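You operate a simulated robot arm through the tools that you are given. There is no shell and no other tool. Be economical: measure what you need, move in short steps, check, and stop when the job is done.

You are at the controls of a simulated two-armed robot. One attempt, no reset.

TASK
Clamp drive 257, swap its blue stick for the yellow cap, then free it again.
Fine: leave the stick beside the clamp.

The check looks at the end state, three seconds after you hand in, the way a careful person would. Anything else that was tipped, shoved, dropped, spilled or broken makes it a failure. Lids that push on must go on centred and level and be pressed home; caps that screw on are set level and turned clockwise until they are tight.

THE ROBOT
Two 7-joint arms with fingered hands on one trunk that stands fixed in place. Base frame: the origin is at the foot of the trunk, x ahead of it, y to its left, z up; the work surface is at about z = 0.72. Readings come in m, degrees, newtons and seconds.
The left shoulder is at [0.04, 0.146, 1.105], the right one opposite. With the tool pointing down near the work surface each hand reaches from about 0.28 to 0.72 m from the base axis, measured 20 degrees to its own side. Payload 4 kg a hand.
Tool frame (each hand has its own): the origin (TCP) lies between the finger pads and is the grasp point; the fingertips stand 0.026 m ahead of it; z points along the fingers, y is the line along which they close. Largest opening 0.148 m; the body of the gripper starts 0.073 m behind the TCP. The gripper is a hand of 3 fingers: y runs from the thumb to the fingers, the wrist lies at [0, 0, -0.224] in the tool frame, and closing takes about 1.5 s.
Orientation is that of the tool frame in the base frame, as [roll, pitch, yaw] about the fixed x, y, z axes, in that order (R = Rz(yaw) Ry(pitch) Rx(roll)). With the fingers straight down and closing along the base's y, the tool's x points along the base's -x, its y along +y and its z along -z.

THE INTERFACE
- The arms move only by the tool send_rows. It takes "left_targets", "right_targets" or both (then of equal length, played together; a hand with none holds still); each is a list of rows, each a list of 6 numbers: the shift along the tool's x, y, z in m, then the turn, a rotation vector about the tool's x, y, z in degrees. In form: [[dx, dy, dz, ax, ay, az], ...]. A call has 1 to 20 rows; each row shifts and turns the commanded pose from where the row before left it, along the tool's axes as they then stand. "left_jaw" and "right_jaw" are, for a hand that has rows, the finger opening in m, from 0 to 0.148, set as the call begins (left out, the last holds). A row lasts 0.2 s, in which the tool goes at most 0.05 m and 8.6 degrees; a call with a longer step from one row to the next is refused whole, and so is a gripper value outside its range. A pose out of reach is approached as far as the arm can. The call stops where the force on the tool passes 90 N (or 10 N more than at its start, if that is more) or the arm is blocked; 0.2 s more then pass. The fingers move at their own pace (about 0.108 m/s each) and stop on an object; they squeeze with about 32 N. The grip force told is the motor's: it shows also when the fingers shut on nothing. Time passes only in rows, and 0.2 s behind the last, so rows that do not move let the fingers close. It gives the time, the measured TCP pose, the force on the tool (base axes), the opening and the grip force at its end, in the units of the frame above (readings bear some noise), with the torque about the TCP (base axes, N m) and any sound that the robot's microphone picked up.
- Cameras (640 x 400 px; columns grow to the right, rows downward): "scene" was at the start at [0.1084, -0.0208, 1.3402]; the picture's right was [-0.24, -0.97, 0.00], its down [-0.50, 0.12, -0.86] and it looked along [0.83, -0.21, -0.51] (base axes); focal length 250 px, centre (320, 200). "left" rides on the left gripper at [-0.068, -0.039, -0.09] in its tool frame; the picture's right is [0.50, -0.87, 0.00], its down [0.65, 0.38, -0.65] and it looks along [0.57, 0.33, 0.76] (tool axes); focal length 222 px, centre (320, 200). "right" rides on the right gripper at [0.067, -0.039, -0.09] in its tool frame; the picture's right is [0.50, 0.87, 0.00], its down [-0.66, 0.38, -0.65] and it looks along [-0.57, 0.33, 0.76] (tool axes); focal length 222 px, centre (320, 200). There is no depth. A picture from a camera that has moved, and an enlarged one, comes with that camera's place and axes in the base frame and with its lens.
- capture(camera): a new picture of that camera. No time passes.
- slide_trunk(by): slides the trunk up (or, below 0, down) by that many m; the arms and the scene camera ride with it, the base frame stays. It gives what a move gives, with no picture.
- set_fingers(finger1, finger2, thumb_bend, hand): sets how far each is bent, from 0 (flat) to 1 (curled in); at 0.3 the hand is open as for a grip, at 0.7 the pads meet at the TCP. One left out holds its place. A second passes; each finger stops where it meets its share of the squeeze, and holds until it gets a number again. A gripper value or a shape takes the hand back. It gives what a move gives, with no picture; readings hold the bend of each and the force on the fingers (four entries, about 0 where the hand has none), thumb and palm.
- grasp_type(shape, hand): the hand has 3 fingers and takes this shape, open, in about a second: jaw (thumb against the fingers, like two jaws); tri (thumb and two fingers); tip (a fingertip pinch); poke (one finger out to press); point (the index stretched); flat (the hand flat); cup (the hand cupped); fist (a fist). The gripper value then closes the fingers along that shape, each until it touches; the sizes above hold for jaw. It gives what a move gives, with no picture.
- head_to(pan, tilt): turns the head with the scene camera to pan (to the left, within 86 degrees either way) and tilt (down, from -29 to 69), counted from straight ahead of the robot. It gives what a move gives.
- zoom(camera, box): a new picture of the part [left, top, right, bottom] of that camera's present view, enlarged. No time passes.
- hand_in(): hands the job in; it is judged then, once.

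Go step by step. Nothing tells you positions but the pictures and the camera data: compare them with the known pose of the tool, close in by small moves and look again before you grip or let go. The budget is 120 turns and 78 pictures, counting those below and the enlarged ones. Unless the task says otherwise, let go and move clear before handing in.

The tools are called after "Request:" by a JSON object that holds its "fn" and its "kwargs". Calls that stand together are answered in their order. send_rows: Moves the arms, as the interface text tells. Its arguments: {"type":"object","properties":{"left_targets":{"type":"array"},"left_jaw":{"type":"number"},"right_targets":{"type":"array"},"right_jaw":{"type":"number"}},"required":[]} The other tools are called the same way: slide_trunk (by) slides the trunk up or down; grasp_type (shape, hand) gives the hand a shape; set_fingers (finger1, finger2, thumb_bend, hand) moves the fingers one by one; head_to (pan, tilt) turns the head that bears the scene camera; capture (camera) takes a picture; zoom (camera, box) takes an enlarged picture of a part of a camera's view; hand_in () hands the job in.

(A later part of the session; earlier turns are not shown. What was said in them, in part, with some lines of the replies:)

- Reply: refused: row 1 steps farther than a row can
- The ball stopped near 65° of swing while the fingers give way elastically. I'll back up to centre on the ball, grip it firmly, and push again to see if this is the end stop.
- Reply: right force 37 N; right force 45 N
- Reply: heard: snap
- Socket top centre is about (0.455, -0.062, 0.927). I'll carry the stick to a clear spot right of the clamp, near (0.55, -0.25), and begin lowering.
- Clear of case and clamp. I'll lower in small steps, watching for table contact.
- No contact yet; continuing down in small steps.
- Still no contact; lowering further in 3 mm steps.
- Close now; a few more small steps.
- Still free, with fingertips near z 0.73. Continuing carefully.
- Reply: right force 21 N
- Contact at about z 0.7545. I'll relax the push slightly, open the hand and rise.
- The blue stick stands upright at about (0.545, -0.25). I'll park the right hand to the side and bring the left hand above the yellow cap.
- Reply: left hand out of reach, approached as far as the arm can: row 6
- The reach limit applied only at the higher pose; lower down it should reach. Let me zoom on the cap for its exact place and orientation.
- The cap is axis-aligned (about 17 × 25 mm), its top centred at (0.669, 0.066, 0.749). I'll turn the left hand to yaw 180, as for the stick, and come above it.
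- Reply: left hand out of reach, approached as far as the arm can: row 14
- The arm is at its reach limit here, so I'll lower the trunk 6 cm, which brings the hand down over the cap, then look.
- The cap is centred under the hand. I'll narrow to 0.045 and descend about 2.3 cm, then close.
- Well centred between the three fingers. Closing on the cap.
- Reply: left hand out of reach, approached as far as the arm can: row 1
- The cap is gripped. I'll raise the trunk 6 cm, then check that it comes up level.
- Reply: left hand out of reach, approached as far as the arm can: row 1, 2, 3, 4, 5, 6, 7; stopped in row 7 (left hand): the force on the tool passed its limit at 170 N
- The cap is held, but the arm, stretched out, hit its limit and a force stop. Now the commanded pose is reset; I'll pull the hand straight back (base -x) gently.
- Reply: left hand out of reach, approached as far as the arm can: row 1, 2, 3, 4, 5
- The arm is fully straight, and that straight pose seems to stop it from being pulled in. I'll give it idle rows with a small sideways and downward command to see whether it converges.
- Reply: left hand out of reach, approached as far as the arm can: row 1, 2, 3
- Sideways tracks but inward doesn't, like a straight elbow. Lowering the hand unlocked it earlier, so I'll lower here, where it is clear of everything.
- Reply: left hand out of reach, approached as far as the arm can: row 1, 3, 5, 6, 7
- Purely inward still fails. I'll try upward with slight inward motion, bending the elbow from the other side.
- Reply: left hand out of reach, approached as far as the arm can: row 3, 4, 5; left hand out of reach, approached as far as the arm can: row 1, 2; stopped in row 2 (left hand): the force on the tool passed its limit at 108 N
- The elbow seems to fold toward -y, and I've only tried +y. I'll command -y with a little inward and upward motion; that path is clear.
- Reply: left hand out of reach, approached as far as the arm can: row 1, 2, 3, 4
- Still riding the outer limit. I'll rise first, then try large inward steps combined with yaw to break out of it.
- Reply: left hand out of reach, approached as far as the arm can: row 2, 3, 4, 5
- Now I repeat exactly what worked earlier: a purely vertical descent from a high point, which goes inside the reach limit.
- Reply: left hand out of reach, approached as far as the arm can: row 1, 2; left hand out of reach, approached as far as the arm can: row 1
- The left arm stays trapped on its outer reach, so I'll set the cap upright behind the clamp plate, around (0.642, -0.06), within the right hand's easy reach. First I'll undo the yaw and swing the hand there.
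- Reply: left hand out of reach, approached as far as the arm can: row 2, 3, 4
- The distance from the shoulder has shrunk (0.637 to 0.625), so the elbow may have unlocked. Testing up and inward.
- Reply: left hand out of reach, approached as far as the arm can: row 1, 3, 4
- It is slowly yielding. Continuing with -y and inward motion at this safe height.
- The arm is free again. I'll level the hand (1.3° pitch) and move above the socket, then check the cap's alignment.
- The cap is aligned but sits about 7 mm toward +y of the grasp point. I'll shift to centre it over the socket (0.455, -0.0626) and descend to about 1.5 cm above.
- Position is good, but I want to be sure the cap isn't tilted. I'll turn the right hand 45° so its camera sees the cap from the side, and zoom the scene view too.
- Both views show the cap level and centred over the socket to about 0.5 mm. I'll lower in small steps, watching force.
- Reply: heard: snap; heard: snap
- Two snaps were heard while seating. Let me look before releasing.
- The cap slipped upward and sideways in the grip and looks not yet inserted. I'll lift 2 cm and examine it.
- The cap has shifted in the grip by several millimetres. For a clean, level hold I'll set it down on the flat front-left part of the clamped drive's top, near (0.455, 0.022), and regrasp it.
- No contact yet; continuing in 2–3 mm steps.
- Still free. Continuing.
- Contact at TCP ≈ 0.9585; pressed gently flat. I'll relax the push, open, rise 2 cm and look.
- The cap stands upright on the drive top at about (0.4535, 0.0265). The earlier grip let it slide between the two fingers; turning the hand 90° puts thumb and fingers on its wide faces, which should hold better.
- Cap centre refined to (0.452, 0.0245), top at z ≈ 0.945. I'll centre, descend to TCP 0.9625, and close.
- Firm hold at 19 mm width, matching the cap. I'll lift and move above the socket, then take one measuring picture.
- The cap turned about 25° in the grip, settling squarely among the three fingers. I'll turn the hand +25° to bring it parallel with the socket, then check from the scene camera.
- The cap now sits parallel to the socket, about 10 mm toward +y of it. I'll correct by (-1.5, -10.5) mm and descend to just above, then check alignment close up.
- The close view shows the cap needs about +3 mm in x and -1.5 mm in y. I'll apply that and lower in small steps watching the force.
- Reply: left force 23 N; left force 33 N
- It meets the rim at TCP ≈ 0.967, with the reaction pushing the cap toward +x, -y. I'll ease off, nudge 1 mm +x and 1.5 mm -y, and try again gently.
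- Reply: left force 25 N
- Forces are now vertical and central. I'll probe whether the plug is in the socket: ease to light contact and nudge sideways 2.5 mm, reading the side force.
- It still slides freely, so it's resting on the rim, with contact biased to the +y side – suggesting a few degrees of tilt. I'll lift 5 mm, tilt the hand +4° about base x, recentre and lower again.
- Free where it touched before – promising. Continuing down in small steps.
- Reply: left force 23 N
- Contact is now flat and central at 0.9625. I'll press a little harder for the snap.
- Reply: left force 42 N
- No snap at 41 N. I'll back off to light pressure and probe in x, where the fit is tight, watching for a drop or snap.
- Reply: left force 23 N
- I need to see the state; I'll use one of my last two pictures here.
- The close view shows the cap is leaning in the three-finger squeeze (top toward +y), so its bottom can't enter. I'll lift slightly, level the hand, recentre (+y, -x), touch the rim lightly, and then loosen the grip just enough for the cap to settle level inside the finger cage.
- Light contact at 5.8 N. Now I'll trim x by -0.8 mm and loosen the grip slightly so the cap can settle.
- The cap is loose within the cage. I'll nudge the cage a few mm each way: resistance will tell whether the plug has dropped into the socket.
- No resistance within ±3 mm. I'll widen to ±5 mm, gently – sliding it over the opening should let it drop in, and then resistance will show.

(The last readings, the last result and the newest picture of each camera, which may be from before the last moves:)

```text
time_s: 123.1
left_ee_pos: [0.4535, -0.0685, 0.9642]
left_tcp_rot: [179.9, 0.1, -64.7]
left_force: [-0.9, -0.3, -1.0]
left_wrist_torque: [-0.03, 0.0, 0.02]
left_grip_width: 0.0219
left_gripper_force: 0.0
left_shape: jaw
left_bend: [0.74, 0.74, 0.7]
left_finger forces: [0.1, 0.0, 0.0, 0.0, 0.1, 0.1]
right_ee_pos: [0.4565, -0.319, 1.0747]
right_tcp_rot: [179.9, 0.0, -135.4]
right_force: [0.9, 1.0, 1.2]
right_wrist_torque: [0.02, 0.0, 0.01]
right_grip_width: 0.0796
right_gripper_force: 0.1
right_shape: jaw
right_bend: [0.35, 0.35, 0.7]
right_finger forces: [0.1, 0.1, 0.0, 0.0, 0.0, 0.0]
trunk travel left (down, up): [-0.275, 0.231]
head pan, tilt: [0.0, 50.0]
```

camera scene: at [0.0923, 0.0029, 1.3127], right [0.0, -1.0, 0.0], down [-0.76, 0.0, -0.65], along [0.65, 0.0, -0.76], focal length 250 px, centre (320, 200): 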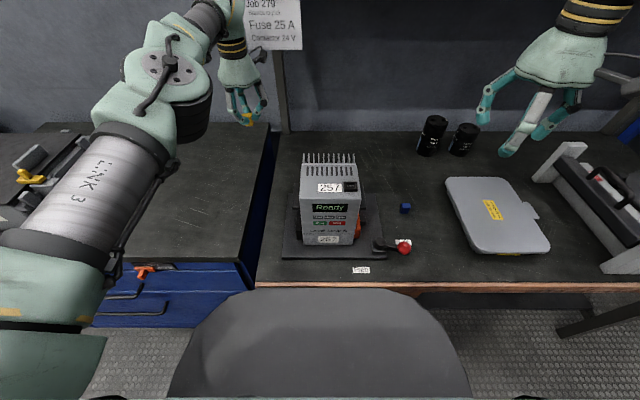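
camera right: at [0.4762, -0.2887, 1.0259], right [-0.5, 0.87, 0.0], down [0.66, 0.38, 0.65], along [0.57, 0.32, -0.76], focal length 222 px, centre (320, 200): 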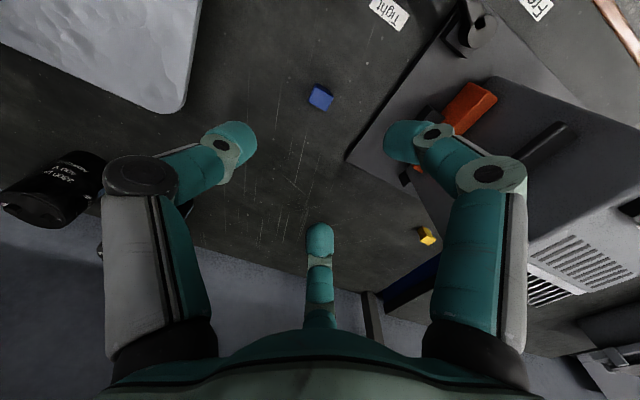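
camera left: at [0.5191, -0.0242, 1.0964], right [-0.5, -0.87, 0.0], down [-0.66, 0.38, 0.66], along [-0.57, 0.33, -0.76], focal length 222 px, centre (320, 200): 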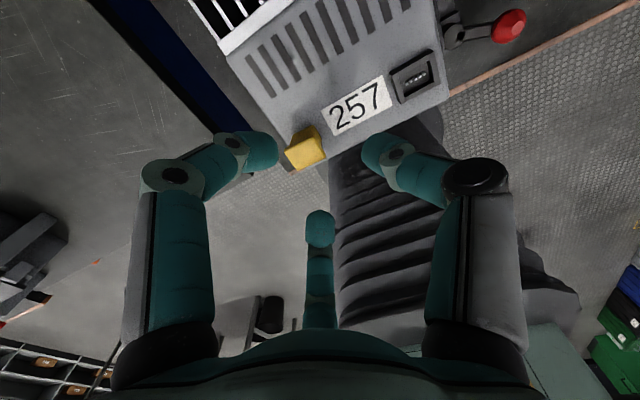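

No resistance, so I'll recentre and close lightly to feel where the cap is.

Request:
{"fn": "send_rows", "kwargs": {"left_targets": [[0.0018, -0.0038, 0, 0, 0, 0], [0, 0, 0, 0, 0, 0], [0, 0, 0, 0, 0, 0]], "left_jaw": 0.0175}}

Request:
{"fn": "send_rows", "kwargs": {"left_targets": [[0, 0, 0, 0, 0, 0], [0, 0, 0, 0, 0, 0]], "left_jaw": 0.015}}

```text
time_s: 123.9
left_ee_pos: [0.4572, -0.0687, 0.963]
left_tcp_rot: [180.0, 0.1, -64.6]
left_force: [-0.5, -0.1, 1.8]
left_wrist_torque: [0.07, 0.0, 0.02]
left_grip_width: 0.0178
left_gripper_force: 0.1
left_shape: jaw
left_bend: [0.74, 0.74, 0.7]
left_finger forces: [0.9, 0.1, 0.0, 0.0, 0.4, 0.0]
right_ee_pos: [0.4551, -0.3192, 1.0741]
right_tcp_rot: [179.9, 0.0, -135.4]
right_force: [-0.6, 0.6, 0.3]
right_wrist_torque: [0.01, 0.0, 0.0]
right_grip_width: 0.0795
right_gripper_force: 0.1
right_shape: jaw
right_bend: [0.35, 0.35, 0.7]
right_finger forces: [0.0, 0.0, 0.1, 0.1, 0.1, 0.0]
trunk travel left (down, up): [-0.275, 0.231]
head pan, tilt: [0.0, 50.0]
```

```text
time_s: 124.5
left_ee_pos: [0.4566, -0.0683, 0.9637]
left_tcp_rot: [180.0, 0.1, -64.7]
left_force: [0.1, -0.9, -1.0]
left_wrist_torque: [-0.02, -0.03, 0.01]
left_grip_width: 0.0092
left_gripper_force: 32.1
left_shape: jaw
left_bend: [0.74, 0.7, 0.7]
left_finger forces: [25.0, 27.4, 0.1, 0.1, 25.1, 0.0]
right_ee_pos: [0.456, -0.3195, 1.0747]
right_tcp_rot: [179.9, 0.1, -135.5]
right_force: [-1.1, 0.2, -0.6]
right_wrist_torque: [0.0, -0.02, 0.01]
right_grip_width: 0.0796
right_gripper_force: 0.0
right_shape: jaw
right_bend: [0.35, 0.35, 0.7]
right_finger forces: [0.0, 0.0, 0.0, 0.1, 0.0, 0.0]
trunk travel left (down, up): [-0.275, 0.231]
head pan, tilt: [0.0, 50.0]
```

Something is firmly held again. I'll nudge 2 mm with it held to see if it's captive in the socket.

Request:
{"fn": "send_rows", "kwargs": {"left_targets": [[-0.0018, -0.0009, 0, 0, 0, 0], [0, 0, 0, 0, 0, 0]]}}

Request:
{"fn": "send_rows", "kwargs": {"left_targets": [[0.0036, 0.0018, 0, 0, 0, 0], [0, 0, 0, 0, 0, 0]]}}

```text
time_s: 125.1
left_ee_pos: [0.4569, -0.0664, 0.9636]
left_tcp_rot: [-180.0, 0.1, -64.7]
left_force: [0.3, -0.2, -0.5]
left_wrist_torque: [0.0, 0.0, 0.0]
left_grip_width: 0.0096
left_gripper_force: 32.0
left_shape: jaw
left_bend: [0.74, 0.7, 0.7]
left_finger forces: [25.0, 27.4, 0.0, 0.0, 25.1, 0.1]
right_ee_pos: [0.4563, -0.3203, 1.0734]
right_tcp_rot: [179.9, 0.0, -135.3]
right_force: [-1.0, 0.3, -0.7]
right_wrist_torque: [0.02, 0.01, 0.0]
right_grip_width: 0.0797
right_gripper_force: 0.2
right_shape: jaw
right_bend: [0.35, 0.35, 0.7]
right_finger forces: [0.0, 0.0, 0.0, 0.1, 0.0, 0.1]
trunk travel left (down, up): [-0.275, 0.231]
head pan, tilt: [0.0, 50.0]
```

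```text
time_s: 125.7
left_ee_pos: [0.4572, -0.0702, 0.9638]
left_tcp_rot: [-180.0, 0.0, -64.8]
left_force: [0.4, 0.3, -0.3]
left_wrist_torque: [0.0, -0.04, 0.04]
left_grip_width: 0.0094
left_gripper_force: 31.7
left_shape: jaw
left_bend: [0.74, 0.7, 0.7]
left_finger forces: [25.0, 27.4, 0.0, 0.0, 25.1, 0.0]
right_ee_pos: [0.4563, -0.3201, 1.075]
right_tcp_rot: [179.9, 0.1, -135.5]
right_force: [-0.7, 0.9, -0.7]
right_wrist_torque: [-0.05, -0.04, 0.0]
right_grip_width: 0.0795
right_gripper_force: 0.0
right_shape: jaw
right_bend: [0.35, 0.35, 0.7]
right_finger forces: [0.1, 0.0, 0.1, 0.0, 0.0, 0.0]
trunk travel left (down, up): [-0.275, 0.231]
head pan, tilt: [0.0, 50.0]
```

It's held but not captive. I'll spend the last picture now to see exactly how the cap sits relative to the socket.

Request:
{"fn": "zoom", "kwargs": {"camera": "left", "box": [260, 90, 380, 210]}}

```text
3.33 times, centred on (320, 150) of left
camera zoom: at [0.4633, 0.0078, 1.0529], right [1.0, -0.08, 0.0], down [-0.06, -0.75, 0.65], along [-0.05, -0.65, -0.76], focal length 740 px, centre (320, 367)
```

zoom: 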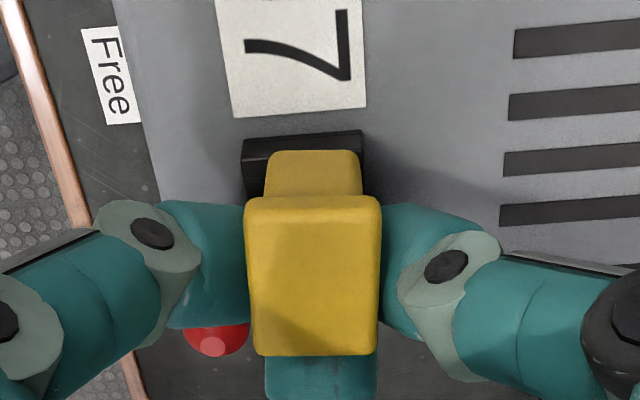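

Now the cap is level, turned about 3.6°, centred near (0.458, -0.0505), i.e. about 12 mm off the socket in y, and riding high in the fingers. I'll correct position and yaw, lower close to the rim, and then loosen so it drops straight onto or into the opening.

Request:
{"fn": "send_rows", "kwargs": {"left_targets": [[0, 0, -0.002, 0, 0, 0], [0.0103, 0.0063, 0, 0, 0, 0], [0, 0, 0, 0, 0, -3.6], [0, 0, 0.004, 0, 0, 0], [0, 0, 0, 0, 0, 0]]}}

Request:
{"fn": "send_rows", "kwargs": {"left_targets": [[0, 0, 0.003, 0, 0, 0], [0, 0, 0, 0, 0, 0]]}}

Request:
{"fn": "send_rows", "kwargs": {"left_targets": [[0, 0, 0.002, 0, 0, 0], [0, 0, 0, 0, 0, 0]]}}

```text
time_s: 126.9
left_ee_pos: [0.455, -0.0823, 0.9614]
left_tcp_rot: [-180.0, 0.0, -61.1]
left_force: [0.2, -1.7, 6.4]
left_wrist_torque: [0.05, -0.04, -0.03]
left_grip_width: 0.0096
left_gripper_force: 32.5
left_shape: jaw
left_bend: [0.74, 0.7, 0.69]
left_finger forces: [25.7, 28.5, 0.0, 0.1, 26.6, 0.1]
right_ee_pos: [0.4549, -0.3201, 1.0743]
right_tcp_rot: [180.0, 0.1, -135.4]
right_force: [-0.4, 0.4, -0.6]
right_wrist_torque: [-0.03, -0.01, 0.0]
right_grip_width: 0.0794
right_gripper_force: 0.0
right_shape: jaw
right_bend: [0.35, 0.35, 0.7]
right_finger forces: [0.0, 0.0, 0.1, 0.0, 0.1, 0.0]
trunk travel left (down, up): [-0.275, 0.231]
head pan, tilt: [0.0, 50.0]
```

```text
time_s: 127.5
left_ee_pos: [0.4551, -0.0834, 0.961]
left_tcp_rot: [-179.8, -0.3, -61.1]
left_force: [2.6, -1.2, 21.8]
left_wrist_torque: [0.15, -0.08, -0.06]
left_grip_width: 0.0098
left_gripper_force: 32.3
left_shape: jaw
left_bend: [0.74, 0.7, 0.69]
left_finger forces: [28.8, 31.4, 0.0, 0.0, 31.7, 0.1]
right_ee_pos: [0.4544, -0.3202, 1.0754]
right_tcp_rot: [-180.0, 0.1, -135.4]
right_force: [-0.4, -0.8, 0.6]
right_wrist_torque: [0.01, -0.03, 0.02]
right_grip_width: 0.0796
right_gripper_force: 0.1
right_shape: jaw
right_bend: [0.35, 0.35, 0.7]
right_finger forces: [0.1, 0.0, 0.1, 0.1, 0.0, 0.1]
trunk travel left (down, up): [-0.275, 0.231]
head pan, tilt: [0.0, 50.0]
```

```text
time_s: 128.1
left_ee_pos: [0.4544, -0.0831, 0.9598]
left_tcp_rot: [-179.8, -0.2, -61.1]
left_force: [4.7, -1.9, 37.6]
left_wrist_torque: [0.3, -0.09, -0.05]
left_grip_width: 0.0105
left_gripper_force: 32.1
left_shape: jaw
left_bend: [0.75, 0.7, 0.71]
left_finger forces: [31.4, 34.2, 0.0, 0.0, 36.5, 0.0]
right_ee_pos: [0.4546, -0.3205, 1.0768]
right_tcp_rot: [180.0, 0.1, -135.3]
right_force: [-0.3, 0.5, 0.6]
right_wrist_torque: [-0.01, -0.01, 0.01]
right_grip_width: 0.0798
right_gripper_force: 0.1
right_shape: jaw
right_bend: [0.35, 0.35, 0.7]
right_finger forces: [0.0, 0.1, 0.0, 0.0, 0.0, 0.1]
trunk travel left (down, up): [-0.275, 0.231]
head pan, tilt: [0.0, 50.0]
```

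Contact again at 0.962 with fairly central force. I'll ease off and loosen so the cap settles, then check for captivity by nudging.

Request:
{"fn": "send_rows", "kwargs": {"left_targets": [[0, 0, -0.0042, 0, 0, 0], [0, 0, 0, 0, 0, 0]]}}

Request:
{"fn": "send_rows", "kwargs": {"left_targets": [[0, 0, 0, 0, 0, 0], [0, 0, 0, 0, 0, 0]], "left_jaw": 0.0195}}

Request:
{"fn": "send_rows", "kwargs": {"left_targets": [[-0.0035, -0.0019, 0, 0, 0, 0], [0, 0, 0, 0, 0, 0]]}}

Request:
{"fn": "send_rows", "kwargs": {"left_targets": [[0.007, 0.0038, 0, 0, 0, 0], [0, 0, 0, 0, 0, 0]]}}

```text
time_s: 128.7
left_ee_pos: [0.4544, -0.0826, 0.96]
left_tcp_rot: [-179.8, 0.1, -61.2]
left_force: [6.7, -4.3, 16.1]
left_wrist_torque: [0.03, -0.14, -0.05]
left_grip_width: 0.0106
left_gripper_force: 32.0
left_shape: jaw
left_bend: [0.75, 0.7, 0.71]
left_finger forces: [28.5, 33.2, 0.1, 0.0, 34.9, 0.0]
right_ee_pos: [0.4559, -0.3195, 1.0746]
right_tcp_rot: [179.9, 0.0, -135.3]
right_force: [0.2, -0.1, 0.5]
right_wrist_torque: [0.0, -0.01, 0.0]
right_grip_width: 0.0794
right_gripper_force: 0.0
right_shape: jaw
right_bend: [0.35, 0.35, 0.7]
right_finger forces: [0.0, 0.0, 0.1, 0.0, 0.0, 0.0]
trunk travel left (down, up): [-0.275, 0.231]
head pan, tilt: [0.0, 50.0]
```

```text
time_s: 129.3
left_ee_pos: [0.4548, -0.0812, 0.9589]
left_tcp_rot: [180.0, 0.2, -61.0]
left_force: [0.0, 0.3, 0.9]
left_wrist_torque: [-0.02, 0.01, 0.03]
left_grip_width: 0.0197
left_gripper_force: 0.0
left_shape: jaw
left_bend: [0.74, 0.74, 0.7]
left_finger forces: [0.3, 0.0, 0.0, 0.0, 0.3, 0.0]
right_ee_pos: [0.4566, -0.3202, 1.0745]
right_tcp_rot: [179.9, -0.1, -135.4]
right_force: [0.2, -0.6, -0.3]
right_wrist_torque: [-0.02, 0.0, 0.02]
right_grip_width: 0.0797
right_gripper_force: 0.2
right_shape: jaw
right_bend: [0.35, 0.35, 0.7]
right_finger forces: [0.0, 0.0, 0.0, 0.0, 0.0, 0.0]
trunk travel left (down, up): [-0.275, 0.231]
head pan, tilt: [0.0, 50.0]
```

```text
time_s: 129.9
left_ee_pos: [0.4552, -0.0788, 0.9605]
left_tcp_rot: [180.0, 0.1, -61.0]
left_force: [-0.3, -0.4, -0.3]
left_wrist_torque: [0.03, -0.01, 0.04]
left_grip_width: 0.0199
left_gripper_force: 0.1
left_shape: jaw
left_bend: [0.74, 0.74, 0.7]
left_finger forces: [0.3, 0.0, 0.0, 0.0, 0.3, 0.0]
right_ee_pos: [0.456, -0.3202, 1.0755]
right_tcp_rot: [179.9, -0.1, -135.5]
right_force: [-0.4, 0.3, 0.4]
right_wrist_torque: [0.0, -0.02, -0.02]
right_grip_width: 0.0795
right_gripper_force: 0.2
right_shape: jaw
right_bend: [0.35, 0.35, 0.7]
right_finger forces: [0.0, 0.1, 0.0, 0.1, 0.0, 0.0]
trunk travel left (down, up): [-0.275, 0.231]
head pan, tilt: [0.0, 50.0]
```

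```text
time_s: 130.5
left_ee_pos: [0.4552, -0.0869, 0.961]
left_tcp_rot: [-179.9, 0.1, -61.1]
left_force: [-0.1, -0.1, -0.6]
left_wrist_torque: [0.02, 0.03, 0.0]
left_grip_width: 0.0196
left_gripper_force: 0.0
left_shape: jaw
left_bend: [0.74, 0.74, 0.7]
left_finger forces: [0.3, 0.0, 0.0, 0.0, 0.3, 0.0]
right_ee_pos: [0.4565, -0.3198, 1.0751]
right_tcp_rot: [179.8, 0.0, -135.4]
right_force: [-0.2, 0.4, -0.1]
right_wrist_torque: [0.02, 0.03, -0.02]
right_grip_width: 0.0796
right_gripper_force: 0.0
right_shape: jaw
right_bend: [0.35, 0.35, 0.7]
right_finger forces: [0.1, 0.0, 0.0, 0.0, 0.1, 0.0]
trunk travel left (down, up): [-0.275, 0.231]
head pan, tilt: [0.0, 50.0]
```

The cap is now held only by a feather-light pinch and moves with the hand. I'll return to the aligned spot and open a touch more so it can drop, then test again.

Request:
{"fn": "send_rows", "kwargs": {"left_targets": [[-0.0038, -0.002, 0, 0, 0, 0], [0, 0, 0, 0, 0, 0]]}}

Request:
{"fn": "send_rows", "kwargs": {"left_targets": [[0, 0, 0, 0, 0, 0], [0, 0, 0, 0, 0, 0]], "left_jaw": 0.0215}}

Request:
{"fn": "send_rows", "kwargs": {"left_targets": [[0, 0, 0, 0, 0, 0], [0, 0, 0, 0, 0, 0]], "left_jaw": 0.0185}}

Request:
{"fn": "send_rows", "kwargs": {"left_targets": [[-0.0018, -0.0009, 0, 0, 0, 0], [0, 0, 0, 0, 0, 0]]}}

```text
time_s: 131.1
left_ee_pos: [0.4558, -0.0828, 0.9597]
left_tcp_rot: [-180.0, 0.1, -61.1]
left_force: [-0.6, -0.6, -0.2]
left_wrist_torque: [-0.02, -0.01, 0.0]
left_grip_width: 0.0196
left_gripper_force: 0.0
left_shape: jaw
left_bend: [0.74, 0.74, 0.7]
left_finger forces: [0.3, 0.1, 0.0, 0.1, 0.2, 0.0]
right_ee_pos: [0.4559, -0.3205, 1.0749]
right_tcp_rot: [179.9, -0.1, -135.4]
right_force: [1.0, 0.0, 0.1]
right_wrist_torque: [0.0, 0.04, 0.01]
right_grip_width: 0.0798
right_gripper_force: 0.0
right_shape: jaw
right_bend: [0.35, 0.35, 0.7]
right_finger forces: [0.1, 0.1, 0.0, 0.1, 0.0, 0.0]
trunk travel left (down, up): [-0.275, 0.231]
head pan, tilt: [0.0, 50.0]
```

```text
time_s: 131.7
left_ee_pos: [0.4553, -0.0816, 0.961]
left_tcp_rot: [179.9, 0.1, -61.1]
left_force: [-0.1, -0.1, -0.3]
left_wrist_torque: [-0.02, 0.01, -0.01]
left_grip_width: 0.0212
left_gripper_force: 0.1
left_shape: jaw
left_bend: [0.74, 0.74, 0.7]
left_finger forces: [0.0, 0.0, 0.0, 0.0, 0.0, 0.0]
right_ee_pos: [0.4564, -0.3197, 1.0752]
right_tcp_rot: [179.8, 0.0, -135.3]
right_force: [0.4, -0.1, 0.0]
right_wrist_torque: [0.0, -0.03, 0.0]
right_grip_width: 0.0795
right_gripper_force: 0.1
right_shape: jaw
right_bend: [0.35, 0.35, 0.7]
right_finger forces: [0.1, 0.0, 0.1, 0.1, 0.0, 0.0]
trunk travel left (down, up): [-0.275, 0.231]
head pan, tilt: [0.0, 50.0]
```

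```text
time_s: 132.3
left_ee_pos: [0.4552, -0.0819, 0.9604]
left_tcp_rot: [180.0, 0.1, -61.3]
left_force: [0.8, -0.4, 0.0]
left_wrist_torque: [0.01, 0.01, 0.02]
left_grip_width: 0.0097
left_gripper_force: 31.9
left_shape: jaw
left_bend: [0.74, 0.7, 0.7]
left_finger forces: [24.8, 27.5, 0.0, 0.0, 25.4, 0.1]
right_ee_pos: [0.4562, -0.3207, 1.0751]
right_tcp_rot: [179.9, 0.1, -135.4]
right_force: [0.0, 0.6, 0.0]
right_wrist_torque: [0.01, 0.01, -0.02]
right_grip_width: 0.0797
right_gripper_force: 0.1
right_shape: jaw
right_bend: [0.35, 0.35, 0.7]
right_finger forces: [0.1, 0.0, 0.0, 0.0, 0.0, 0.0]
trunk travel left (down, up): [-0.275, 0.231]
head pan, tilt: [0.0, 50.0]
```

```text
time_s: 132.9
left_ee_pos: [0.4548, -0.0806, 0.9613]
left_tcp_rot: [180.0, 0.1, -61.2]
left_force: [-0.6, -0.4, -0.7]
left_wrist_torque: [0.01, -0.03, 0.0]
left_grip_width: 0.0098
left_gripper_force: 31.5
left_shape: jaw
left_bend: [0.74, 0.7, 0.7]
left_finger forces: [24.8, 27.5, 0.0, 0.1, 25.4, 0.0]
right_ee_pos: [0.4577, -0.3205, 1.0743]
right_tcp_rot: [179.9, 0.1, -135.4]
right_force: [0.9, -0.1, 0.0]
right_wrist_torque: [0.01, 0.02, 0.01]
right_grip_width: 0.0796
right_gripper_force: 0.0
right_shape: jaw
right_bend: [0.35, 0.35, 0.7]
right_finger forces: [0.0, 0.0, 0.1, 0.0, 0.1, 0.0]
trunk travel left (down, up): [-0.275, 0.231]
head pan, tilt: [0.0, 50.0]
```

Since the squeeze tilts the cap, its bottom is actually about 5 mm further -y than its top. Correcting for that, I'll move (+1.2, +4.1) mm, lower to touch, and loosen there.

Request:
{"fn": "send_rows", "kwargs": {"left_targets": [[-0.003, -0.003, 0, 0, 0, 0], [0, 0, 0.0015, 0, 0, 0], [0, 0, 0, 0, 0, 0]]}}

Request:
{"fn": "send_rows", "kwargs": {"left_targets": [[0, 0, 0.002, 0, 0, 0], [0, 0, 0, 0, 0, 0]]}}

Request:
{"fn": "send_rows", "kwargs": {"left_targets": [[0, 0, 0.002, 0, 0, 0], [0, 0, 0, 0, 0, 0]]}}

```text
time_s: 133.7
left_ee_pos: [0.4573, -0.0771, 0.9598]
left_tcp_rot: [-179.9, 0.0, -61.1]
left_force: [0.6, 0.1, 2.9]
left_wrist_torque: [0.06, 0.0, -0.01]
left_grip_width: 0.0097
left_gripper_force: 32.2
left_shape: jaw
left_bend: [0.74, 0.7, 0.7]
left_finger forces: [25.1, 27.5, 0.1, 0.0, 25.9, 0.0]
right_ee_pos: [0.4557, -0.3201, 1.075]
right_tcp_rot: [179.9, -0.1, -135.3]
right_force: [0.1, -0.8, 1.3]
right_wrist_torque: [-0.01, 0.0, -0.01]
right_grip_width: 0.0795
right_gripper_force: 0.0
right_shape: jaw
right_bend: [0.35, 0.35, 0.7]
right_finger forces: [0.0, 0.0, 0.1, 0.0, 0.1, 0.0]
trunk travel left (down, up): [-0.275, 0.231]
head pan, tilt: [0.0, 50.0]
```

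```text
time_s: 134.3
left_ee_pos: [0.4553, -0.0756, 0.9585]
left_tcp_rot: [-179.9, -0.2, -61.0]
left_force: [1.0, 5.1, 16.4]
left_wrist_torque: [0.26, -0.05, -0.02]
left_grip_width: 0.0102
left_gripper_force: 31.7
left_shape: jaw
left_bend: [0.74, 0.7, 0.69]
left_finger forces: [27.8, 28.4, 0.0, 0.0, 30.1, 0.0]
right_ee_pos: [0.4547, -0.3193, 1.0756]
right_tcp_rot: [179.9, 0.0, -135.4]
right_force: [-0.5, -0.4, -0.8]
right_wrist_torque: [-0.01, 0.01, 0.0]
right_grip_width: 0.0794
right_gripper_force: 0.1
right_shape: jaw
right_bend: [0.35, 0.35, 0.7]
right_finger forces: [0.0, 0.0, 0.0, 0.0, 0.0, 0.1]
trunk travel left (down, up): [-0.275, 0.231]
head pan, tilt: [0.0, 50.0]
heard: snap
```

```text
time_s: 134.9
left_ee_pos: [0.4543, -0.0768, 0.9577]
left_tcp_rot: [-179.9, -0.3, -61.0]
left_force: [5.9, 5.9, 33.3]
left_wrist_torque: [0.36, -0.15, 0.0]
left_grip_width: 0.0108
left_gripper_force: 32.2
left_shape: jaw
left_bend: [0.74, 0.7, 0.71]
left_finger forces: [30.3, 30.8, 0.1, 0.1, 35.8, 0.0]
right_ee_pos: [0.4547, -0.319, 1.0763]
right_tcp_rot: [-179.9, 0.0, -135.4]
right_force: [-0.6, -0.6, 0.1]
right_wrist_torque: [0.01, 0.01, 0.01]
right_grip_width: 0.0796
right_gripper_force: 0.2
right_shape: jaw
right_bend: [0.35, 0.35, 0.7]
right_finger forces: [0.0, 0.0, 0.0, 0.0, 0.1, 0.0]
trunk travel left (down, up): [-0.275, 0.231]
head pan, tilt: [0.0, 50.0]
```

A single snap at contact – the cap seems engaged. I'll ease off the push gently and loosen the fingers without pulling.

Request:
{"fn": "send_rows", "kwargs": {"left_targets": [[0, 0, -0.002, 0, 0, 0], [0, 0, 0, 0, 0, 0]]}}

Request:
{"fn": "send_rows", "kwargs": {"left_targets": [[0, 0, 0, 0, 0, 0], [0, 0, 0, 0, 0, 0]], "left_jaw": 0.0215}}

Request:
{"fn": "send_rows", "kwargs": {"left_targets": [[-0.003, -0.0016, 0, 0, 0, 0], [0, 0, 0, 0, 0, 0]]}}

Request:
{"fn": "send_rows", "kwargs": {"left_targets": [[0.0061, 0.0034, 0, 0, 0, 0], [0, 0, 0, 0, 0, 0]]}}

```text
time_s: 135.5
left_ee_pos: [0.4545, -0.0758, 0.9569]
left_tcp_rot: [-179.9, 0.0, -61.0]
left_force: [7.7, 5.7, 27.7]
left_wrist_torque: [0.32, -0.18, -0.02]
left_grip_width: 0.0112
left_gripper_force: 32.0
left_shape: jaw
left_bend: [0.74, 0.7, 0.71]
left_finger forces: [28.9, 30.2, 0.0, 0.0, 35.7, 0.0]
right_ee_pos: [0.4553, -0.3186, 1.0763]
right_tcp_rot: [180.0, 0.0, -135.4]
right_force: [0.0, 0.0, -0.6]
right_wrist_torque: [-0.02, -0.05, -0.02]
right_grip_width: 0.0796
right_gripper_force: 0.0
right_shape: jaw
right_bend: [0.35, 0.35, 0.7]
right_finger forces: [0.0, 0.0, 0.0, 0.0, 0.0, 0.0]
trunk travel left (down, up): [-0.275, 0.231]
head pan, tilt: [0.0, 50.0]
```

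```text
time_s: 136.1
left_ee_pos: [0.4528, -0.0771, 0.9558]
left_tcp_rot: [179.9, 0.3, -61.2]
left_force: [-0.3, 0.7, 8.0]
left_wrist_torque: [0.08, 0.06, -0.02]
left_grip_width: 0.0223
left_gripper_force: 0.1
left_shape: jaw
left_bend: [0.76, 0.74, 0.7]
left_finger forces: [7.4, 0.0, 0.0, 0.0, 1.1, 0.1]
right_ee_pos: [0.4551, -0.3201, 1.0754]
right_tcp_rot: [-180.0, 0.0, -135.4]
right_force: [0.0, 0.3, 0.5]
right_wrist_torque: [0.01, 0.01, -0.03]
right_grip_width: 0.0795
right_gripper_force: 0.1
right_shape: jaw
right_bend: [0.35, 0.35, 0.7]
right_finger forces: [0.0, 0.0, 0.1, 0.1, 0.1, 0.1]
trunk travel left (down, up): [-0.275, 0.231]
head pan, tilt: [0.0, 50.0]
```

```text
time_s: 136.7
left_ee_pos: [0.4544, -0.0724, 0.9564]
left_tcp_rot: [180.0, 0.1, -61.2]
left_force: [-1.0, -2.0, 3.4]
left_wrist_torque: [-0.06, 0.06, 0.07]
left_grip_width: 0.0216
left_gripper_force: 0.0
left_shape: jaw
left_bend: [0.76, 0.74, 0.7]
left_finger forces: [4.1, 0.0, 0.0, 0.0, 0.0, 0.1]
right_ee_pos: [0.4552, -0.3206, 1.0751]
right_tcp_rot: [179.8, 0.1, -135.3]
right_force: [-0.1, 1.0, -0.4]
right_wrist_torque: [0.01, -0.01, 0.01]
right_grip_width: 0.0797
right_gripper_force: 0.0
right_shape: jaw
right_bend: [0.35, 0.35, 0.7]
right_finger forces: [0.0, 0.0, 0.1, 0.0, 0.0, 0.0]
trunk travel left (down, up): [-0.275, 0.231]
head pan, tilt: [0.0, 50.0]
```

```text
time_s: 137.3
left_ee_pos: [0.4555, -0.0798, 0.9569]
left_tcp_rot: [180.0, 0.1, -61.1]
left_force: [0.5, 0.0, 0.1]
left_wrist_torque: [0.0, 0.0, 0.03]
left_grip_width: 0.0214
left_gripper_force: 0.0
left_shape: jaw
left_bend: [0.74, 0.74, 0.7]
left_finger forces: [0.1, 0.0, 0.0, 0.0, 0.0, 0.0]
right_ee_pos: [0.4563, -0.32, 1.0745]
right_tcp_rot: [179.9, 0.0, -135.4]
right_force: [-0.2, -0.5, -0.1]
right_wrist_torque: [0.0, 0.02, 0.03]
right_grip_width: 0.0794
right_gripper_force: 0.1
right_shape: jaw
right_bend: [0.35, 0.35, 0.7]
right_finger forces: [0.0, 0.1, 0.0, 0.0, 0.1, 0.1]
trunk travel left (down, up): [-0.275, 0.231]
head pan, tilt: [0.0, 50.0]
```

The cap now resists nudging, so it is captive in the socket. I'll open fully, rise clear, close the fingertips, and come over the cap's centre to press it home.

Request:
{"fn": "send_rows", "kwargs": {"left_targets": [[0, 0, 0, 0, 0, 0], [0, 0, 0, 0, 0, 0], [0, 0, 0, 0, 0, 0], [0, 0, -0.02, 0, 0, 0], [0, 0, -0.03, 0, 0, 0], [0, 0, -0.03, 0, 0, 0], [0, 0, 0, 0, 0, 0]], "left_jaw": 0.06}}

Request:
{"fn": "send_rows", "kwargs": {"left_targets": [[-0.0151, -0.0083, 0, 0, 0, 0], [0, 0, 0, 0, 0, 0], [0, 0, 0, 0, 0, 0], [0, 0, 0, 0, 0, 0], [0, 0, 0.02, 0, 0, 0], [0, 0, 0, 0, 0, 0]], "left_jaw": 0.0}}

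```text
time_s: 138.9
left_ee_pos: [0.4556, -0.0816, 1.0375]
left_tcp_rot: [-180.0, 0.1, -61.1]
left_force: [-0.4, -0.2, -0.5]
left_wrist_torque: [0.0, -0.01, -0.01]
left_grip_width: 0.0595
left_gripper_force: 0.1
left_shape: jaw
left_bend: [0.77, 0.77, 0.7]
left_finger forces: [0.0, 0.0, 0.0, 0.0, 0.1, 0.0]
right_ee_pos: [0.4565, -0.3197, 1.0736]
right_tcp_rot: [179.9, 0.0, -135.5]
right_force: [-0.9, -0.3, -1.2]
right_wrist_torque: [0.01, -0.04, -0.04]
right_grip_width: 0.0794
right_gripper_force: 0.1
right_shape: jaw
right_bend: [0.35, 0.35, 0.7]
right_finger forces: [0.0, 0.1, 0.1, 0.1, 0.1, 0.0]
trunk travel left (down, up): [-0.275, 0.231]
head pan, tilt: [0.0, 50.0]
```

```text
time_s: 140.3
left_ee_pos: [0.4564, -0.0617, 1.0179]
left_tcp_rot: [-179.9, 0.1, -61.1]
left_force: [-0.1, 0.6, 0.1]
left_wrist_torque: [-0.01, 0.01, 0.03]
left_grip_width: 0.0003
left_gripper_force: 32.1
left_shape: jaw
left_bend: [0.7, 0.7, 0.7]
left_finger forces: [0.0, 0.1, 0.0, 0.0, 0.0, 0.0]
right_ee_pos: [0.4549, -0.3214, 1.0756]
right_tcp_rot: [-179.9, -0.1, -135.4]
right_force: [-0.1, -0.1, 0.1]
right_wrist_torque: [0.0, 0.03, 0.01]
right_grip_width: 0.0795
right_gripper_force: 0.0
right_shape: jaw
right_bend: [0.35, 0.35, 0.7]
right_finger forces: [0.0, 0.0, 0.0, 0.1, 0.1, 0.1]
trunk travel left (down, up): [-0.275, 0.231]
head pan, tilt: [0.0, 50.0]
```

Over the cap with closed fingertips. Descending to find its top and press.

Request:
{"fn": "send_rows", "kwargs": {"left_targets": [[0, 0, 0.008, 0, 0, 0], [0, 0, 0.006, 0, 0, 0], [0, 0, 0, 0, 0, 0]]}}

Request:
{"fn": "send_rows", "kwargs": {"left_targets": [[0, 0, 0.004, 0, 0, 0], [0, 0, 0, 0, 0, 0]]}}

Request:
{"fn": "send_rows", "kwargs": {"left_targets": [[0, 0, 0.004, 0, 0, 0], [0, 0, 0, 0, 0, 0]]}}

Request:
{"fn": "send_rows", "kwargs": {"left_targets": [[0, 0, 0.004, 0, 0, 0], [0, 0, 0, 0, 0, 0]]}}

```text
time_s: 141.1
left_ee_pos: [0.4566, -0.0631, 1.0032]
left_tcp_rot: [-180.0, 0.1, -61.1]
left_force: [-0.5, 0.3, -0.8]
left_wrist_torque: [0.0, 0.01, 0.0]
left_grip_width: 0.0001
left_gripper_force: 31.7
left_shape: jaw
left_bend: [0.7, 0.7, 0.7]
left_finger forces: [0.0, 0.1, 0.0, 0.0, 0.0, 0.0]
right_ee_pos: [0.4565, -0.3211, 1.0749]
right_tcp_rot: [179.9, 0.1, -135.4]
right_force: [0.0, -0.6, 0.1]
right_wrist_torque: [0.01, 0.01, 0.02]
right_grip_width: 0.0793
right_gripper_force: 0.1
right_shape: jaw
right_bend: [0.35, 0.35, 0.7]
right_finger forces: [0.0, 0.0, 0.0, 0.0, 0.1, 0.0]
trunk travel left (down, up): [-0.275, 0.231]
head pan, tilt: [0.0, 50.0]
```

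```text
time_s: 141.7
left_ee_pos: [0.456, -0.0615, 0.9986]
left_tcp_rot: [180.0, 0.0, -61.3]
left_force: [-0.2, -0.3, 0.2]
left_wrist_torque: [0.0, -0.01, 0.0]
left_grip_width: 0.0001
left_gripper_force: 32.1
left_shape: jaw
left_bend: [0.7, 0.7, 0.7]
left_finger forces: [0.1, 0.0, 0.0, 0.1, 0.1, 0.1]
right_ee_pos: [0.4569, -0.3204, 1.0743]
right_tcp_rot: [179.9, 0.0, -135.4]
right_force: [0.6, -0.8, 0.4]
right_wrist_torque: [0.02, -0.01, 0.0]
right_grip_width: 0.0796
right_gripper_force: 0.0
right_shape: jaw
right_bend: [0.35, 0.35, 0.7]
right_finger forces: [0.1, 0.0, 0.1, 0.1, 0.0, 0.0]
trunk travel left (down, up): [-0.275, 0.231]
head pan, tilt: [0.0, 50.0]
```

```text
time_s: 142.3
left_ee_pos: [0.456, -0.0616, 0.9951]
left_tcp_rot: [180.0, 0.0, -61.0]
left_force: [-0.8, -0.2, 0.4]
left_wrist_torque: [-0.03, 0.01, -0.01]
left_grip_width: 0.0001
left_gripper_force: 31.9
left_shape: jaw
left_bend: [0.7, 0.7, 0.7]
left_finger forces: [0.1, 0.0, 0.0, 0.0, 0.1, 0.1]
right_ee_pos: [0.4567, -0.3207, 1.073]
right_tcp_rot: [179.9, -0.1, -135.4]
right_force: [-0.3, -0.4, -0.9]
right_wrist_torque: [0.0, -0.01, 0.04]
right_grip_width: 0.0796
right_gripper_force: 0.1
right_shape: jaw
right_bend: [0.35, 0.35, 0.7]
right_finger forces: [0.0, 0.0, 0.0, 0.0, 0.0, 0.1]
trunk travel left (down, up): [-0.275, 0.231]
head pan, tilt: [0.0, 50.0]
```

```text
time_s: 142.9
left_ee_pos: [0.4563, -0.0625, 0.9905]
left_tcp_rot: [-179.9, 0.2, -61.2]
left_force: [0.2, -0.8, 0.1]
left_wrist_torque: [-0.03, -0.02, -0.01]
left_grip_width: 0.0
left_gripper_force: 31.5
left_shape: jaw
left_bend: [0.7, 0.7, 0.7]
left_finger forces: [0.0, 0.0, 0.1, 0.0, 0.0, 0.0]
right_ee_pos: [0.4557, -0.3202, 1.0743]
right_tcp_rot: [179.9, 0.0, -135.4]
right_force: [-0.8, 0.7, 0.3]
right_wrist_torque: [0.01, -0.02, -0.01]
right_grip_width: 0.0795
right_gripper_force: 0.1
right_shape: jaw
right_bend: [0.35, 0.35, 0.7]
right_finger forces: [0.1, 0.0, 0.0, 0.0, 0.0, 0.0]
trunk travel left (down, up): [-0.275, 0.231]
head pan, tilt: [0.0, 50.0]
```

No contact yet; continuing.

Request:
{"fn": "send_rows", "kwargs": {"left_targets": [[0, 0, 0.003, 0, 0, 0], [0, 0, 0, 0, 0, 0]]}}

Request:
{"fn": "send_rows", "kwargs": {"left_targets": [[0, 0, 0.003, 0, 0, 0], [0, 0, 0, 0, 0, 0]]}}

Request:
{"fn": "send_rows", "kwargs": {"left_targets": [[0, 0, 0.003, 0, 0, 0], [0, 0, 0, 0, 0, 0]]}}

Request:
{"fn": "send_rows", "kwargs": {"left_targets": [[0, 0, 0.003, 0, 0, 0], [0, 0, 0, 0, 0, 0]]}}

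```text
time_s: 143.5
left_ee_pos: [0.4553, -0.0609, 0.9899]
left_tcp_rot: [-179.9, -0.2, -61.0]
left_force: [-0.5, -0.8, 19.0]
left_wrist_torque: [-0.02, 0.05, -0.03]
left_grip_width: 0.0002
left_gripper_force: 31.3
left_shape: jaw
left_bend: [0.7, 0.7, 0.7]
left_finger forces: [0.0, 0.0, 0.0, 0.0, 0.1, 0.1]
right_ee_pos: [0.4542, -0.3205, 1.0753]
right_tcp_rot: [180.0, 0.1, -135.4]
right_force: [-0.5, 0.6, 0.7]
right_wrist_torque: [-0.02, 0.0, 0.0]
right_grip_width: 0.0796
right_gripper_force: 0.0
right_shape: jaw
right_bend: [0.35, 0.35, 0.7]
right_finger forces: [0.0, 0.0, 0.0, 0.0, 0.0, 0.0]
trunk travel left (down, up): [-0.275, 0.231]
head pan, tilt: [0.0, 50.0]
```

```text
time_s: 144.1
left_ee_pos: [0.4557, -0.0621, 0.9905]
left_tcp_rot: [-179.6, -0.6, -61.0]
left_force: [4.1, 1.0, 48.1]
left_wrist_torque: [0.09, -0.12, -0.02]
left_grip_width: 0.0
left_gripper_force: 32.1
left_shape: jaw
left_bend: [0.7, 0.7, 0.7]
left_finger forces: [0.0, 0.0, 0.1, 0.0, 0.0, 0.1]
right_ee_pos: [0.453, -0.3186, 1.077]
right_tcp_rot: [-179.9, 0.0, -135.4]
right_force: [-0.3, -0.4, -0.6]
right_wrist_torque: [-0.01, -0.03, 0.01]
right_grip_width: 0.0796
right_gripper_force: 0.2
right_shape: jaw
right_bend: [0.35, 0.35, 0.7]
right_finger forces: [0.0, 0.0, 0.1, 0.1, 0.0, 0.0]
trunk travel left (down, up): [-0.275, 0.231]
head pan, tilt: [0.0, 50.0]
```

```text
time_s: 144.7
left_ee_pos: [0.4557, -0.064, 0.9896]
left_tcp_rot: [-179.5, -0.6, -61.0]
left_force: [6.7, 5.1, 62.5]
left_wrist_torque: [0.28, -0.24, -0.03]
left_grip_width: 0.0001
left_gripper_force: 32.4
left_shape: jaw
left_bend: [0.7, 0.7, 0.7]
left_finger forces: [0.0, 0.0, 0.0, 0.0, 71.6, 0.0]
right_ee_pos: [0.4523, -0.3184, 1.0773]
right_tcp_rot: [-179.8, 0.2, -135.4]
right_force: [-0.4, -0.2, -0.2]
right_wrist_torque: [-0.02, 0.02, 0.03]
right_grip_width: 0.0796
right_gripper_force: 0.0
right_shape: jaw
right_bend: [0.35, 0.35, 0.7]
right_finger forces: [0.0, 0.2, 0.0, 0.1, 0.0, 0.0]
trunk travel left (down, up): [-0.275, 0.231]
head pan, tilt: [0.0, 50.0]
```

```text
time_s: 145.3
left_ee_pos: [0.4535, -0.0634, 0.9896]
left_tcp_rot: [-179.3, -1.1, -61.1]
left_force: [9.7, 7.1, 78.6]
left_wrist_torque: [0.37, -0.3, -0.02]
left_grip_width: 0.0001
left_gripper_force: 31.7
left_shape: jaw
left_bend: [0.7, 0.7, 0.7]
left_finger forces: [0.0, 0.0, 0.1, 0.1, 83.6, 0.0]
right_ee_pos: [0.4513, -0.3188, 1.0777]
right_tcp_rot: [-179.8, 0.0, -135.3]
right_force: [-0.2, 0.4, -0.1]
right_wrist_torque: [-0.02, 0.02, -0.01]
right_grip_width: 0.0796
right_gripper_force: 0.1
right_shape: jaw
right_bend: [0.35, 0.35, 0.7]
right_finger forces: [0.1, 0.0, 0.0, 0.0, 0.0, 0.0]
trunk travel left (down, up): [-0.275, 0.231]
head pan, tilt: [0.0, 50.0]
```

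The cap top is solid at 79 N, with no second snap, so it's pressed home. Now I'll lift the left hand away to its own side.

Request:
{"fn": "send_rows", "kwargs": {"left_targets": [[0, 0, -0.012, 0, 0, 0], [0, 0, -0.03, 0, 0, 0], [0, 0, -0.04, 0, 0, 0], [0, 0, -0.04, 0, 0, 0], [-0.035, -0.019, 0, 0, 0, 0], [-0.035, -0.019, 0, 0, 0, 0], [-0.035, -0.019, 0, 0, 0, 0], [-0.035, -0.019, 0, 0, 0, 0], [-0.035, -0.019, 0, 0, 0, 0], [0, 0, 0, 0, 0, 0]]}}

Request:
{"fn": "send_rows", "kwargs": {"right_targets": [[0, 0, 0, 0, 0, -8.45], [0, 0, 0, 0, 0, -8.45], [0, 0, 0, 0, 0, -8.45], [-0.0216, 0.0233, 0, 0, 0, 0], [-0.0216, 0.0233, 0, 0, 0, 0], [-0.0216, 0.0233, 0, 0, 0, 0], [-0.0216, 0.0233, 0, 0, 0, 0], [0, 0, 0.045, 0, 0, 0], [0, 0, 0.045, 0, 0, 0], [0, 0, 0.045, 0, 0, 0], [0, 0, 0.04, 0, 0, 0], [0, 0, 0, 0, 0, 0]], "right_jaw": 0.058}}

```text
time_s: 147.5
left_ee_pos: [0.4549, 0.1357, 1.1002]
left_tcp_rot: [-179.8, 0.2, -61.2]
left_force: [0.1, -0.1, -0.2]
left_wrist_torque: [-0.01, 0.0, -0.04]
left_grip_width: 0.0
left_gripper_force: 31.7
left_shape: jaw
left_bend: [0.7, 0.7, 0.7]
left_finger forces: [0.0, 0.0, 0.0, 0.1, 0.0, 0.0]
right_ee_pos: [0.4562, -0.3211, 1.0751]
right_tcp_rot: [180.0, 0.0, -135.3]
right_force: [-0.2, -0.2, 0.3]
right_wrist_torque: [0.02, 0.02, -0.01]
right_grip_width: 0.0799
right_gripper_force: 0.0
right_shape: jaw
right_bend: [0.35, 0.35, 0.7]
right_finger forces: [0.0, 0.0, 0.1, 0.0, 0.1, 0.1]
trunk travel left (down, up): [-0.275, 0.231]
head pan, tilt: [0.0, 50.0]
```

```text
time_s: 150.1
left_ee_pos: [0.4545, 0.1372, 1.101]
left_tcp_rot: [180.0, 0.0, -61.1]
left_force: [-0.4, -0.2, -0.4]
left_wrist_torque: [0.03, 0.02, 0.01]
left_grip_width: 0.0002
left_gripper_force: 32.1
left_shape: jaw
left_bend: [0.7, 0.7, 0.7]
left_finger forces: [0.0, 0.1, 0.1, 0.1, 0.0, 0.0]
right_ee_pos: [0.3967, -0.2079, 0.9]
right_tcp_rot: [179.9, 0.0, -110.0]
right_force: [-1.1, -0.3, -0.5]
right_wrist_torque: [-0.01, 0.0, -0.01]
right_grip_width: 0.0579
right_gripper_force: 0.3
right_shape: jaw
right_bend: [0.77, 0.77, 0.7]
right_finger forces: [0.0, 0.1, 0.0, 0.0, 0.0, 0.0]
trunk travel left (down, up): [-0.275, 0.231]
head pan, tilt: [0.0, 50.0]
```

Above the knob with the fingers open. Descending around it slowly.

Request:
{"fn": "send_rows", "kwargs": {"right_targets": [[0, 0, 0.04, 0, 0, 0], [0, 0, 0.03, 0, 0, 0], [0, 0, 0.015, 0, 0, 0], [0, 0, 0.014, 0, 0, 0], [0, 0, 0.013, 0, 0, 0], [0, 0, 0, 0, 0, 0]]}}

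Request:
{"fn": "send_rows", "kwargs": {"right_targets": [[0, 0, 0, 0, 0, 0], [0, 0, 0, 0, 0, 0], [0, 0, 0, 0, 0, 0], [0, 0, 0, 0, 0, 0]], "right_jaw": 0.01}}

```text
time_s: 151.5
left_ee_pos: [0.4537, 0.1359, 1.1014]
left_tcp_rot: [180.0, 0.1, -61.1]
left_force: [-0.4, 0.3, -0.3]
left_wrist_torque: [0.0, 0.03, 0.0]
left_grip_width: 0.0
left_gripper_force: 32.3
left_shape: jaw
left_bend: [0.7, 0.7, 0.7]
left_finger forces: [0.0, 0.0, 0.0, 0.0, 0.0, 0.0]
right_ee_pos: [0.3981, -0.2067, 0.7853]
right_tcp_rot: [-180.0, -0.1, -109.9]
right_force: [0.6, -0.6, -0.2]
right_wrist_torque: [0.03, 0.02, 0.0]
right_grip_width: 0.0583
right_gripper_force: 0.0
right_shape: jaw
right_bend: [0.77, 0.77, 0.7]
right_finger forces: [0.0, 0.1, 0.0, 0.0, 0.0, 0.0]
trunk travel left (down, up): [-0.275, 0.231]
head pan, tilt: [0.0, 50.0]
```

```text
time_s: 152.5
left_ee_pos: [0.4544, 0.1369, 1.1006]
left_tcp_rot: [-180.0, 0.1, -61.1]
left_force: [-0.6, 0.3, 0.0]
left_wrist_torque: [-0.01, -0.01, 0.03]
left_grip_width: 0.0
left_gripper_force: 31.5
left_shape: jaw
left_bend: [0.7, 0.7, 0.7]
left_finger forces: [0.0, 0.0, 0.0, 0.0, 0.0, 0.1]
right_ee_pos: [0.3967, -0.2074, 0.7868]
right_tcp_rot: [179.9, 0.0, -110.0]
right_force: [-3.2, -0.8, -7.0]
right_wrist_torque: [-0.01, 0.0, -0.09]
right_grip_width: 0.0244
right_gripper_force: 32.3
right_shape: jaw
right_bend: [0.75, 0.75, 0.7]
right_finger forces: [28.0, 28.5, 0.1, 0.0, 27.3, 0.0]
trunk travel left (down, up): [-0.275, 0.231]
head pan, tilt: [0.0, 50.0]
```

The ball is evenly gripped. Swinging the lever back toward Free, first half.

Request:
{"fn": "send_rows", "kwargs": {"right_targets": [[-0.0006, 0.0086, 0, 0, 0, 8.2], [-0.0006, 0.0086, 0, 0, 0, 8.2], [-0.0006, 0.0086, 0, 0, 0, 8.2], [-0.0006, 0.0086, 0, 0, 0, 8.2], [0, 0, 0, 0, 0, 0]]}}

Request:
{"fn": "send_rows", "kwargs": {"right_targets": [[-0.0006, 0.0086, 0, 0, 0, 8.2], [-0.0006, 0.0086, 0, 0, 0, 8.2], [-0.0006, 0.0086, 0, 0, 0, 8.2], [0, 0, 0, 0, 0, 0]]}}

```text
time_s: 153.7
left_ee_pos: [0.4551, 0.1358, 1.101]
left_tcp_rot: [180.0, 0.0, -61.1]
left_force: [0.1, -0.1, -0.2]
left_wrist_torque: [-0.03, 0.0, 0.03]
left_grip_width: 0.0
left_gripper_force: 31.9
left_shape: jaw
left_bend: [0.7, 0.7, 0.7]
left_finger forces: [0.0, 0.0, 0.1, 0.1, 0.0, 0.1]
right_ee_pos: [0.3717, -0.1881, 0.7872]
right_tcp_rot: [180.0, -0.1, -142.8]
right_force: [-1.0, -6.2, -9.2]
right_wrist_torque: [-0.14, -0.05, -0.15]
right_grip_width: 0.024
right_gripper_force: 31.7
right_shape: jaw
right_bend: [0.75, 0.75, 0.7]
right_finger forces: [27.1, 28.3, 0.0, 0.0, 33.9, 0.1]
trunk travel left (down, up): [-0.275, 0.231]
head pan, tilt: [0.0, 50.0]
```

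```text
time_s: 154.7
left_ee_pos: [0.4537, 0.1353, 1.1012]
left_tcp_rot: [-179.9, 0.1, -61.1]
left_force: [-0.2, -0.2, -0.6]
left_wrist_torque: [0.05, -0.01, 0.01]
left_grip_width: 0.0003
left_gripper_force: 32.0
left_shape: jaw
left_bend: [0.7, 0.7, 0.7]
left_finger forces: [0.0, 0.0, 0.1, 0.0, 0.1, 0.0]
right_ee_pos: [0.3588, -0.1653, 0.7862]
right_tcp_rot: [179.9, -0.3, -167.4]
right_force: [-10.3, -8.3, -17.8]
right_wrist_torque: [-0.28, 0.18, -0.21]
right_grip_width: 0.0237
right_gripper_force: 32.2
right_shape: jaw
right_bend: [0.75, 0.75, 0.7]
right_finger forces: [27.1, 26.3, 0.0, 0.0, 35.2, 0.1]
trunk travel left (down, up): [-0.275, 0.231]
head pan, tilt: [0.0, 50.0]
```

Moving freely; about 15° remain. Continuing to the Free end.

Request:
{"fn": "send_rows", "kwargs": {"right_targets": [[-0.0004, 0.0086, 0, 0, 0, 8.2], [0, 0, 0, 0, 0, 0]]}}

Request:
{"fn": "send_rows", "kwargs": {"right_targets": [[0, 0.0075, 0, 0, 0, 6], [0, 0, 0, 0, 0, 0]]}}

Request:
{"fn": "send_rows", "kwargs": {"right_targets": [[0, 0.004, 0, 0, 0, 3], [0, 0, 0, 0, 0, 0]]}}

```text
time_s: 155.3
left_ee_pos: [0.4536, 0.1349, 1.1014]
left_tcp_rot: [-179.9, 0.1, -61.2]
left_force: [-0.1, 0.1, -0.3]
left_wrist_torque: [-0.02, -0.01, -0.01]
left_grip_width: 0.0002
left_gripper_force: 32.1
left_shape: jaw
left_bend: [0.7, 0.7, 0.7]
left_finger forces: [0.0, 0.0, 0.0, 0.1, 0.1, 0.0]
right_ee_pos: [0.3576, -0.1561, 0.7861]
right_tcp_rot: [179.9, -0.2, -175.7]
right_force: [-12.7, -6.2, -22.5]
right_wrist_torque: [-0.23, 0.21, -0.28]
right_grip_width: 0.0232
right_gripper_force: 32.3
right_shape: jaw
right_bend: [0.75, 0.75, 0.7]
right_finger forces: [26.2, 26.0, 0.1, 0.0, 35.3, 0.0]
trunk travel left (down, up): [-0.275, 0.231]
head pan, tilt: [0.0, 50.0]
```

```text
time_s: 155.9
left_ee_pos: [0.4539, 0.1356, 1.1012]
left_tcp_rot: [-179.9, 0.1, -61.1]
left_force: [0.2, 0.5, -0.9]
left_wrist_torque: [0.0, -0.03, -0.03]
left_grip_width: 0.0
left_gripper_force: 32.5
left_shape: jaw
left_bend: [0.7, 0.7, 0.7]
left_finger forces: [0.0, 0.0, 0.0, 0.1, 0.0, 0.0]
right_ee_pos: [0.3565, -0.1475, 0.7869]
right_tcp_rot: [180.0, -0.2, 178.3]
right_force: [-12.8, -11.0, -15.4]
right_wrist_torque: [-0.34, 0.27, -0.28]
right_grip_width: 0.0237
right_gripper_force: 32.4
right_shape: jaw
right_bend: [0.75, 0.75, 0.7]
right_finger forces: [26.1, 25.5, 0.1, 0.1, 38.1, 0.0]
trunk travel left (down, up): [-0.275, 0.231]
head pan, tilt: [0.0, 50.0]
```

```text
time_s: 156.5
left_ee_pos: [0.4534, 0.1333, 1.1009]
left_tcp_rot: [-180.0, 0.2, -61.1]
left_force: [0.0, -1.0, -0.6]
left_wrist_torque: [0.02, 0.01, 0.01]
left_grip_width: 0.0
left_gripper_force: 31.4
left_shape: jaw
left_bend: [0.7, 0.7, 0.7]
left_finger forces: [0.0, 0.0, 0.1, 0.1, 0.0, 0.1]
right_ee_pos: [0.3573, -0.1462, 0.7865]
right_tcp_rot: [179.9, -0.2, 175.2]
right_force: [-11.3, -20.5, -15.7]
right_wrist_torque: [-0.58, 0.2, -0.16]
right_grip_width: 0.0242
right_gripper_force: 32.2
right_shape: jaw
right_bend: [0.75, 0.75, 0.7]
right_finger forces: [24.3, 22.8, 0.0, 0.0, 40.9, 0.0]
trunk travel left (down, up): [-0.275, 0.231]
head pan, tilt: [0.0, 50.0]
```

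The end stop is reached at the original Free position. I'll relax the push, open and lift clear.

Request:
{"fn": "send_rows", "kwargs": {"right_targets": [[0, -0.003, 0, 0, 0, 0], [0, 0, 0, 0, 0, 0]]}}

Request:
{"fn": "send_rows", "kwargs": {"right_targets": [[0, 0, 0, 0, 0, 0], [0, 0, 0, 0, 0, 0], [0, 0, 0, 0, 0, 0], [0, 0, -0.02, 0, 0, 0], [0, 0, -0.04, 0, 0, 0], [0, 0, -0.04, 0, 0, 0], [0, 0, -0.04, 0, 0, 0], [0, 0, -0.04, 0, 0, 0], [0, -0.04, -0.02, 0, 0, 0], [0, -0.04, 0, 0, 0, 0], [0, -0.04, 0, 0, 0, 0], [0, 0, 0, 0, 0, 0]], "right_jaw": 0.06}}

```text
time_s: 157.1
left_ee_pos: [0.4553, 0.1364, 1.1016]
left_tcp_rot: [-179.9, 0.2, -61.1]
left_force: [-0.7, -0.3, -0.2]
left_wrist_torque: [0.02, -0.01, -0.01]
left_grip_width: 0.0001
left_gripper_force: 32.2
left_shape: jaw
left_bend: [0.7, 0.7, 0.7]
left_finger forces: [0.0, 0.0, 0.1, 0.0, 0.2, 0.0]
right_ee_pos: [0.3562, -0.147, 0.7863]
right_tcp_rot: [180.0, -0.1, 175.4]
right_force: [-9.5, -9.3, -18.3]
right_wrist_torque: [-0.33, 0.15, -0.13]
right_grip_width: 0.0238
right_gripper_force: 32.1
right_shape: jaw
right_bend: [0.74, 0.75, 0.7]
right_finger forces: [25.8, 25.0, 0.1, 0.0, 33.5, 0.0]
trunk travel left (down, up): [-0.275, 0.231]
head pan, tilt: [0.0, 50.0]
```

```text
time_s: 159.7
left_ee_pos: [0.4545, 0.137, 1.101]
left_tcp_rot: [180.0, 0.0, -61.1]
left_force: [-0.5, 0.3, 0.3]
left_wrist_torque: [-0.01, 0.0, -0.04]
left_grip_width: 0.0001
left_gripper_force: 32.1
left_shape: jaw
left_bend: [0.7, 0.7, 0.7]
left_finger forces: [0.0, 0.0, 0.0, 0.1, 0.0, 0.1]
right_ee_pos: [0.3492, -0.2639, 0.9888]
right_tcp_rot: [-179.9, 0.0, 175.3]
right_force: [0.1, 0.0, 0.2]
right_wrist_torque: [0.0, 0.03, 0.05]
right_grip_width: 0.0597
right_gripper_force: 0.0
right_shape: jaw
right_bend: [0.77, 0.77, 0.7]
right_finger forces: [0.0, 0.0, 0.0, 0.0, 0.0, 0.0]
trunk travel left (down, up): [-0.275, 0.231]
head pan, tilt: [0.0, 50.0]
```

Lever is back at Free and both hands are clear. I'll see whether a final look is still available.

Request:
{"fn": "zoom", "kwargs": {"camera": "scene", "box": [290, 140, 430, 280]}}

```text
refused: no pictures are left
```

The lever is back at Free and both hands are clear. I can't take another picture to check, so I'm handing in on the forces and sounds I recorded.

Request:
{"fn": "hand_in", "kwargs": {}}

```text
The job is handed in.
```

I clamped drive 257, swapped its blue stick for the yellow cap, and moved the lever back to Free, but I ran out of pictures and couldn't look at the final result. The stick is standing upright beside the clamp.

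The cap took several tries. On the last one it snapped once and then resisted sideways nudges. Pressing down on it with about 79 N didn't move it. I take that to mean it is seated, but I haven't seen whether it is centred and level.
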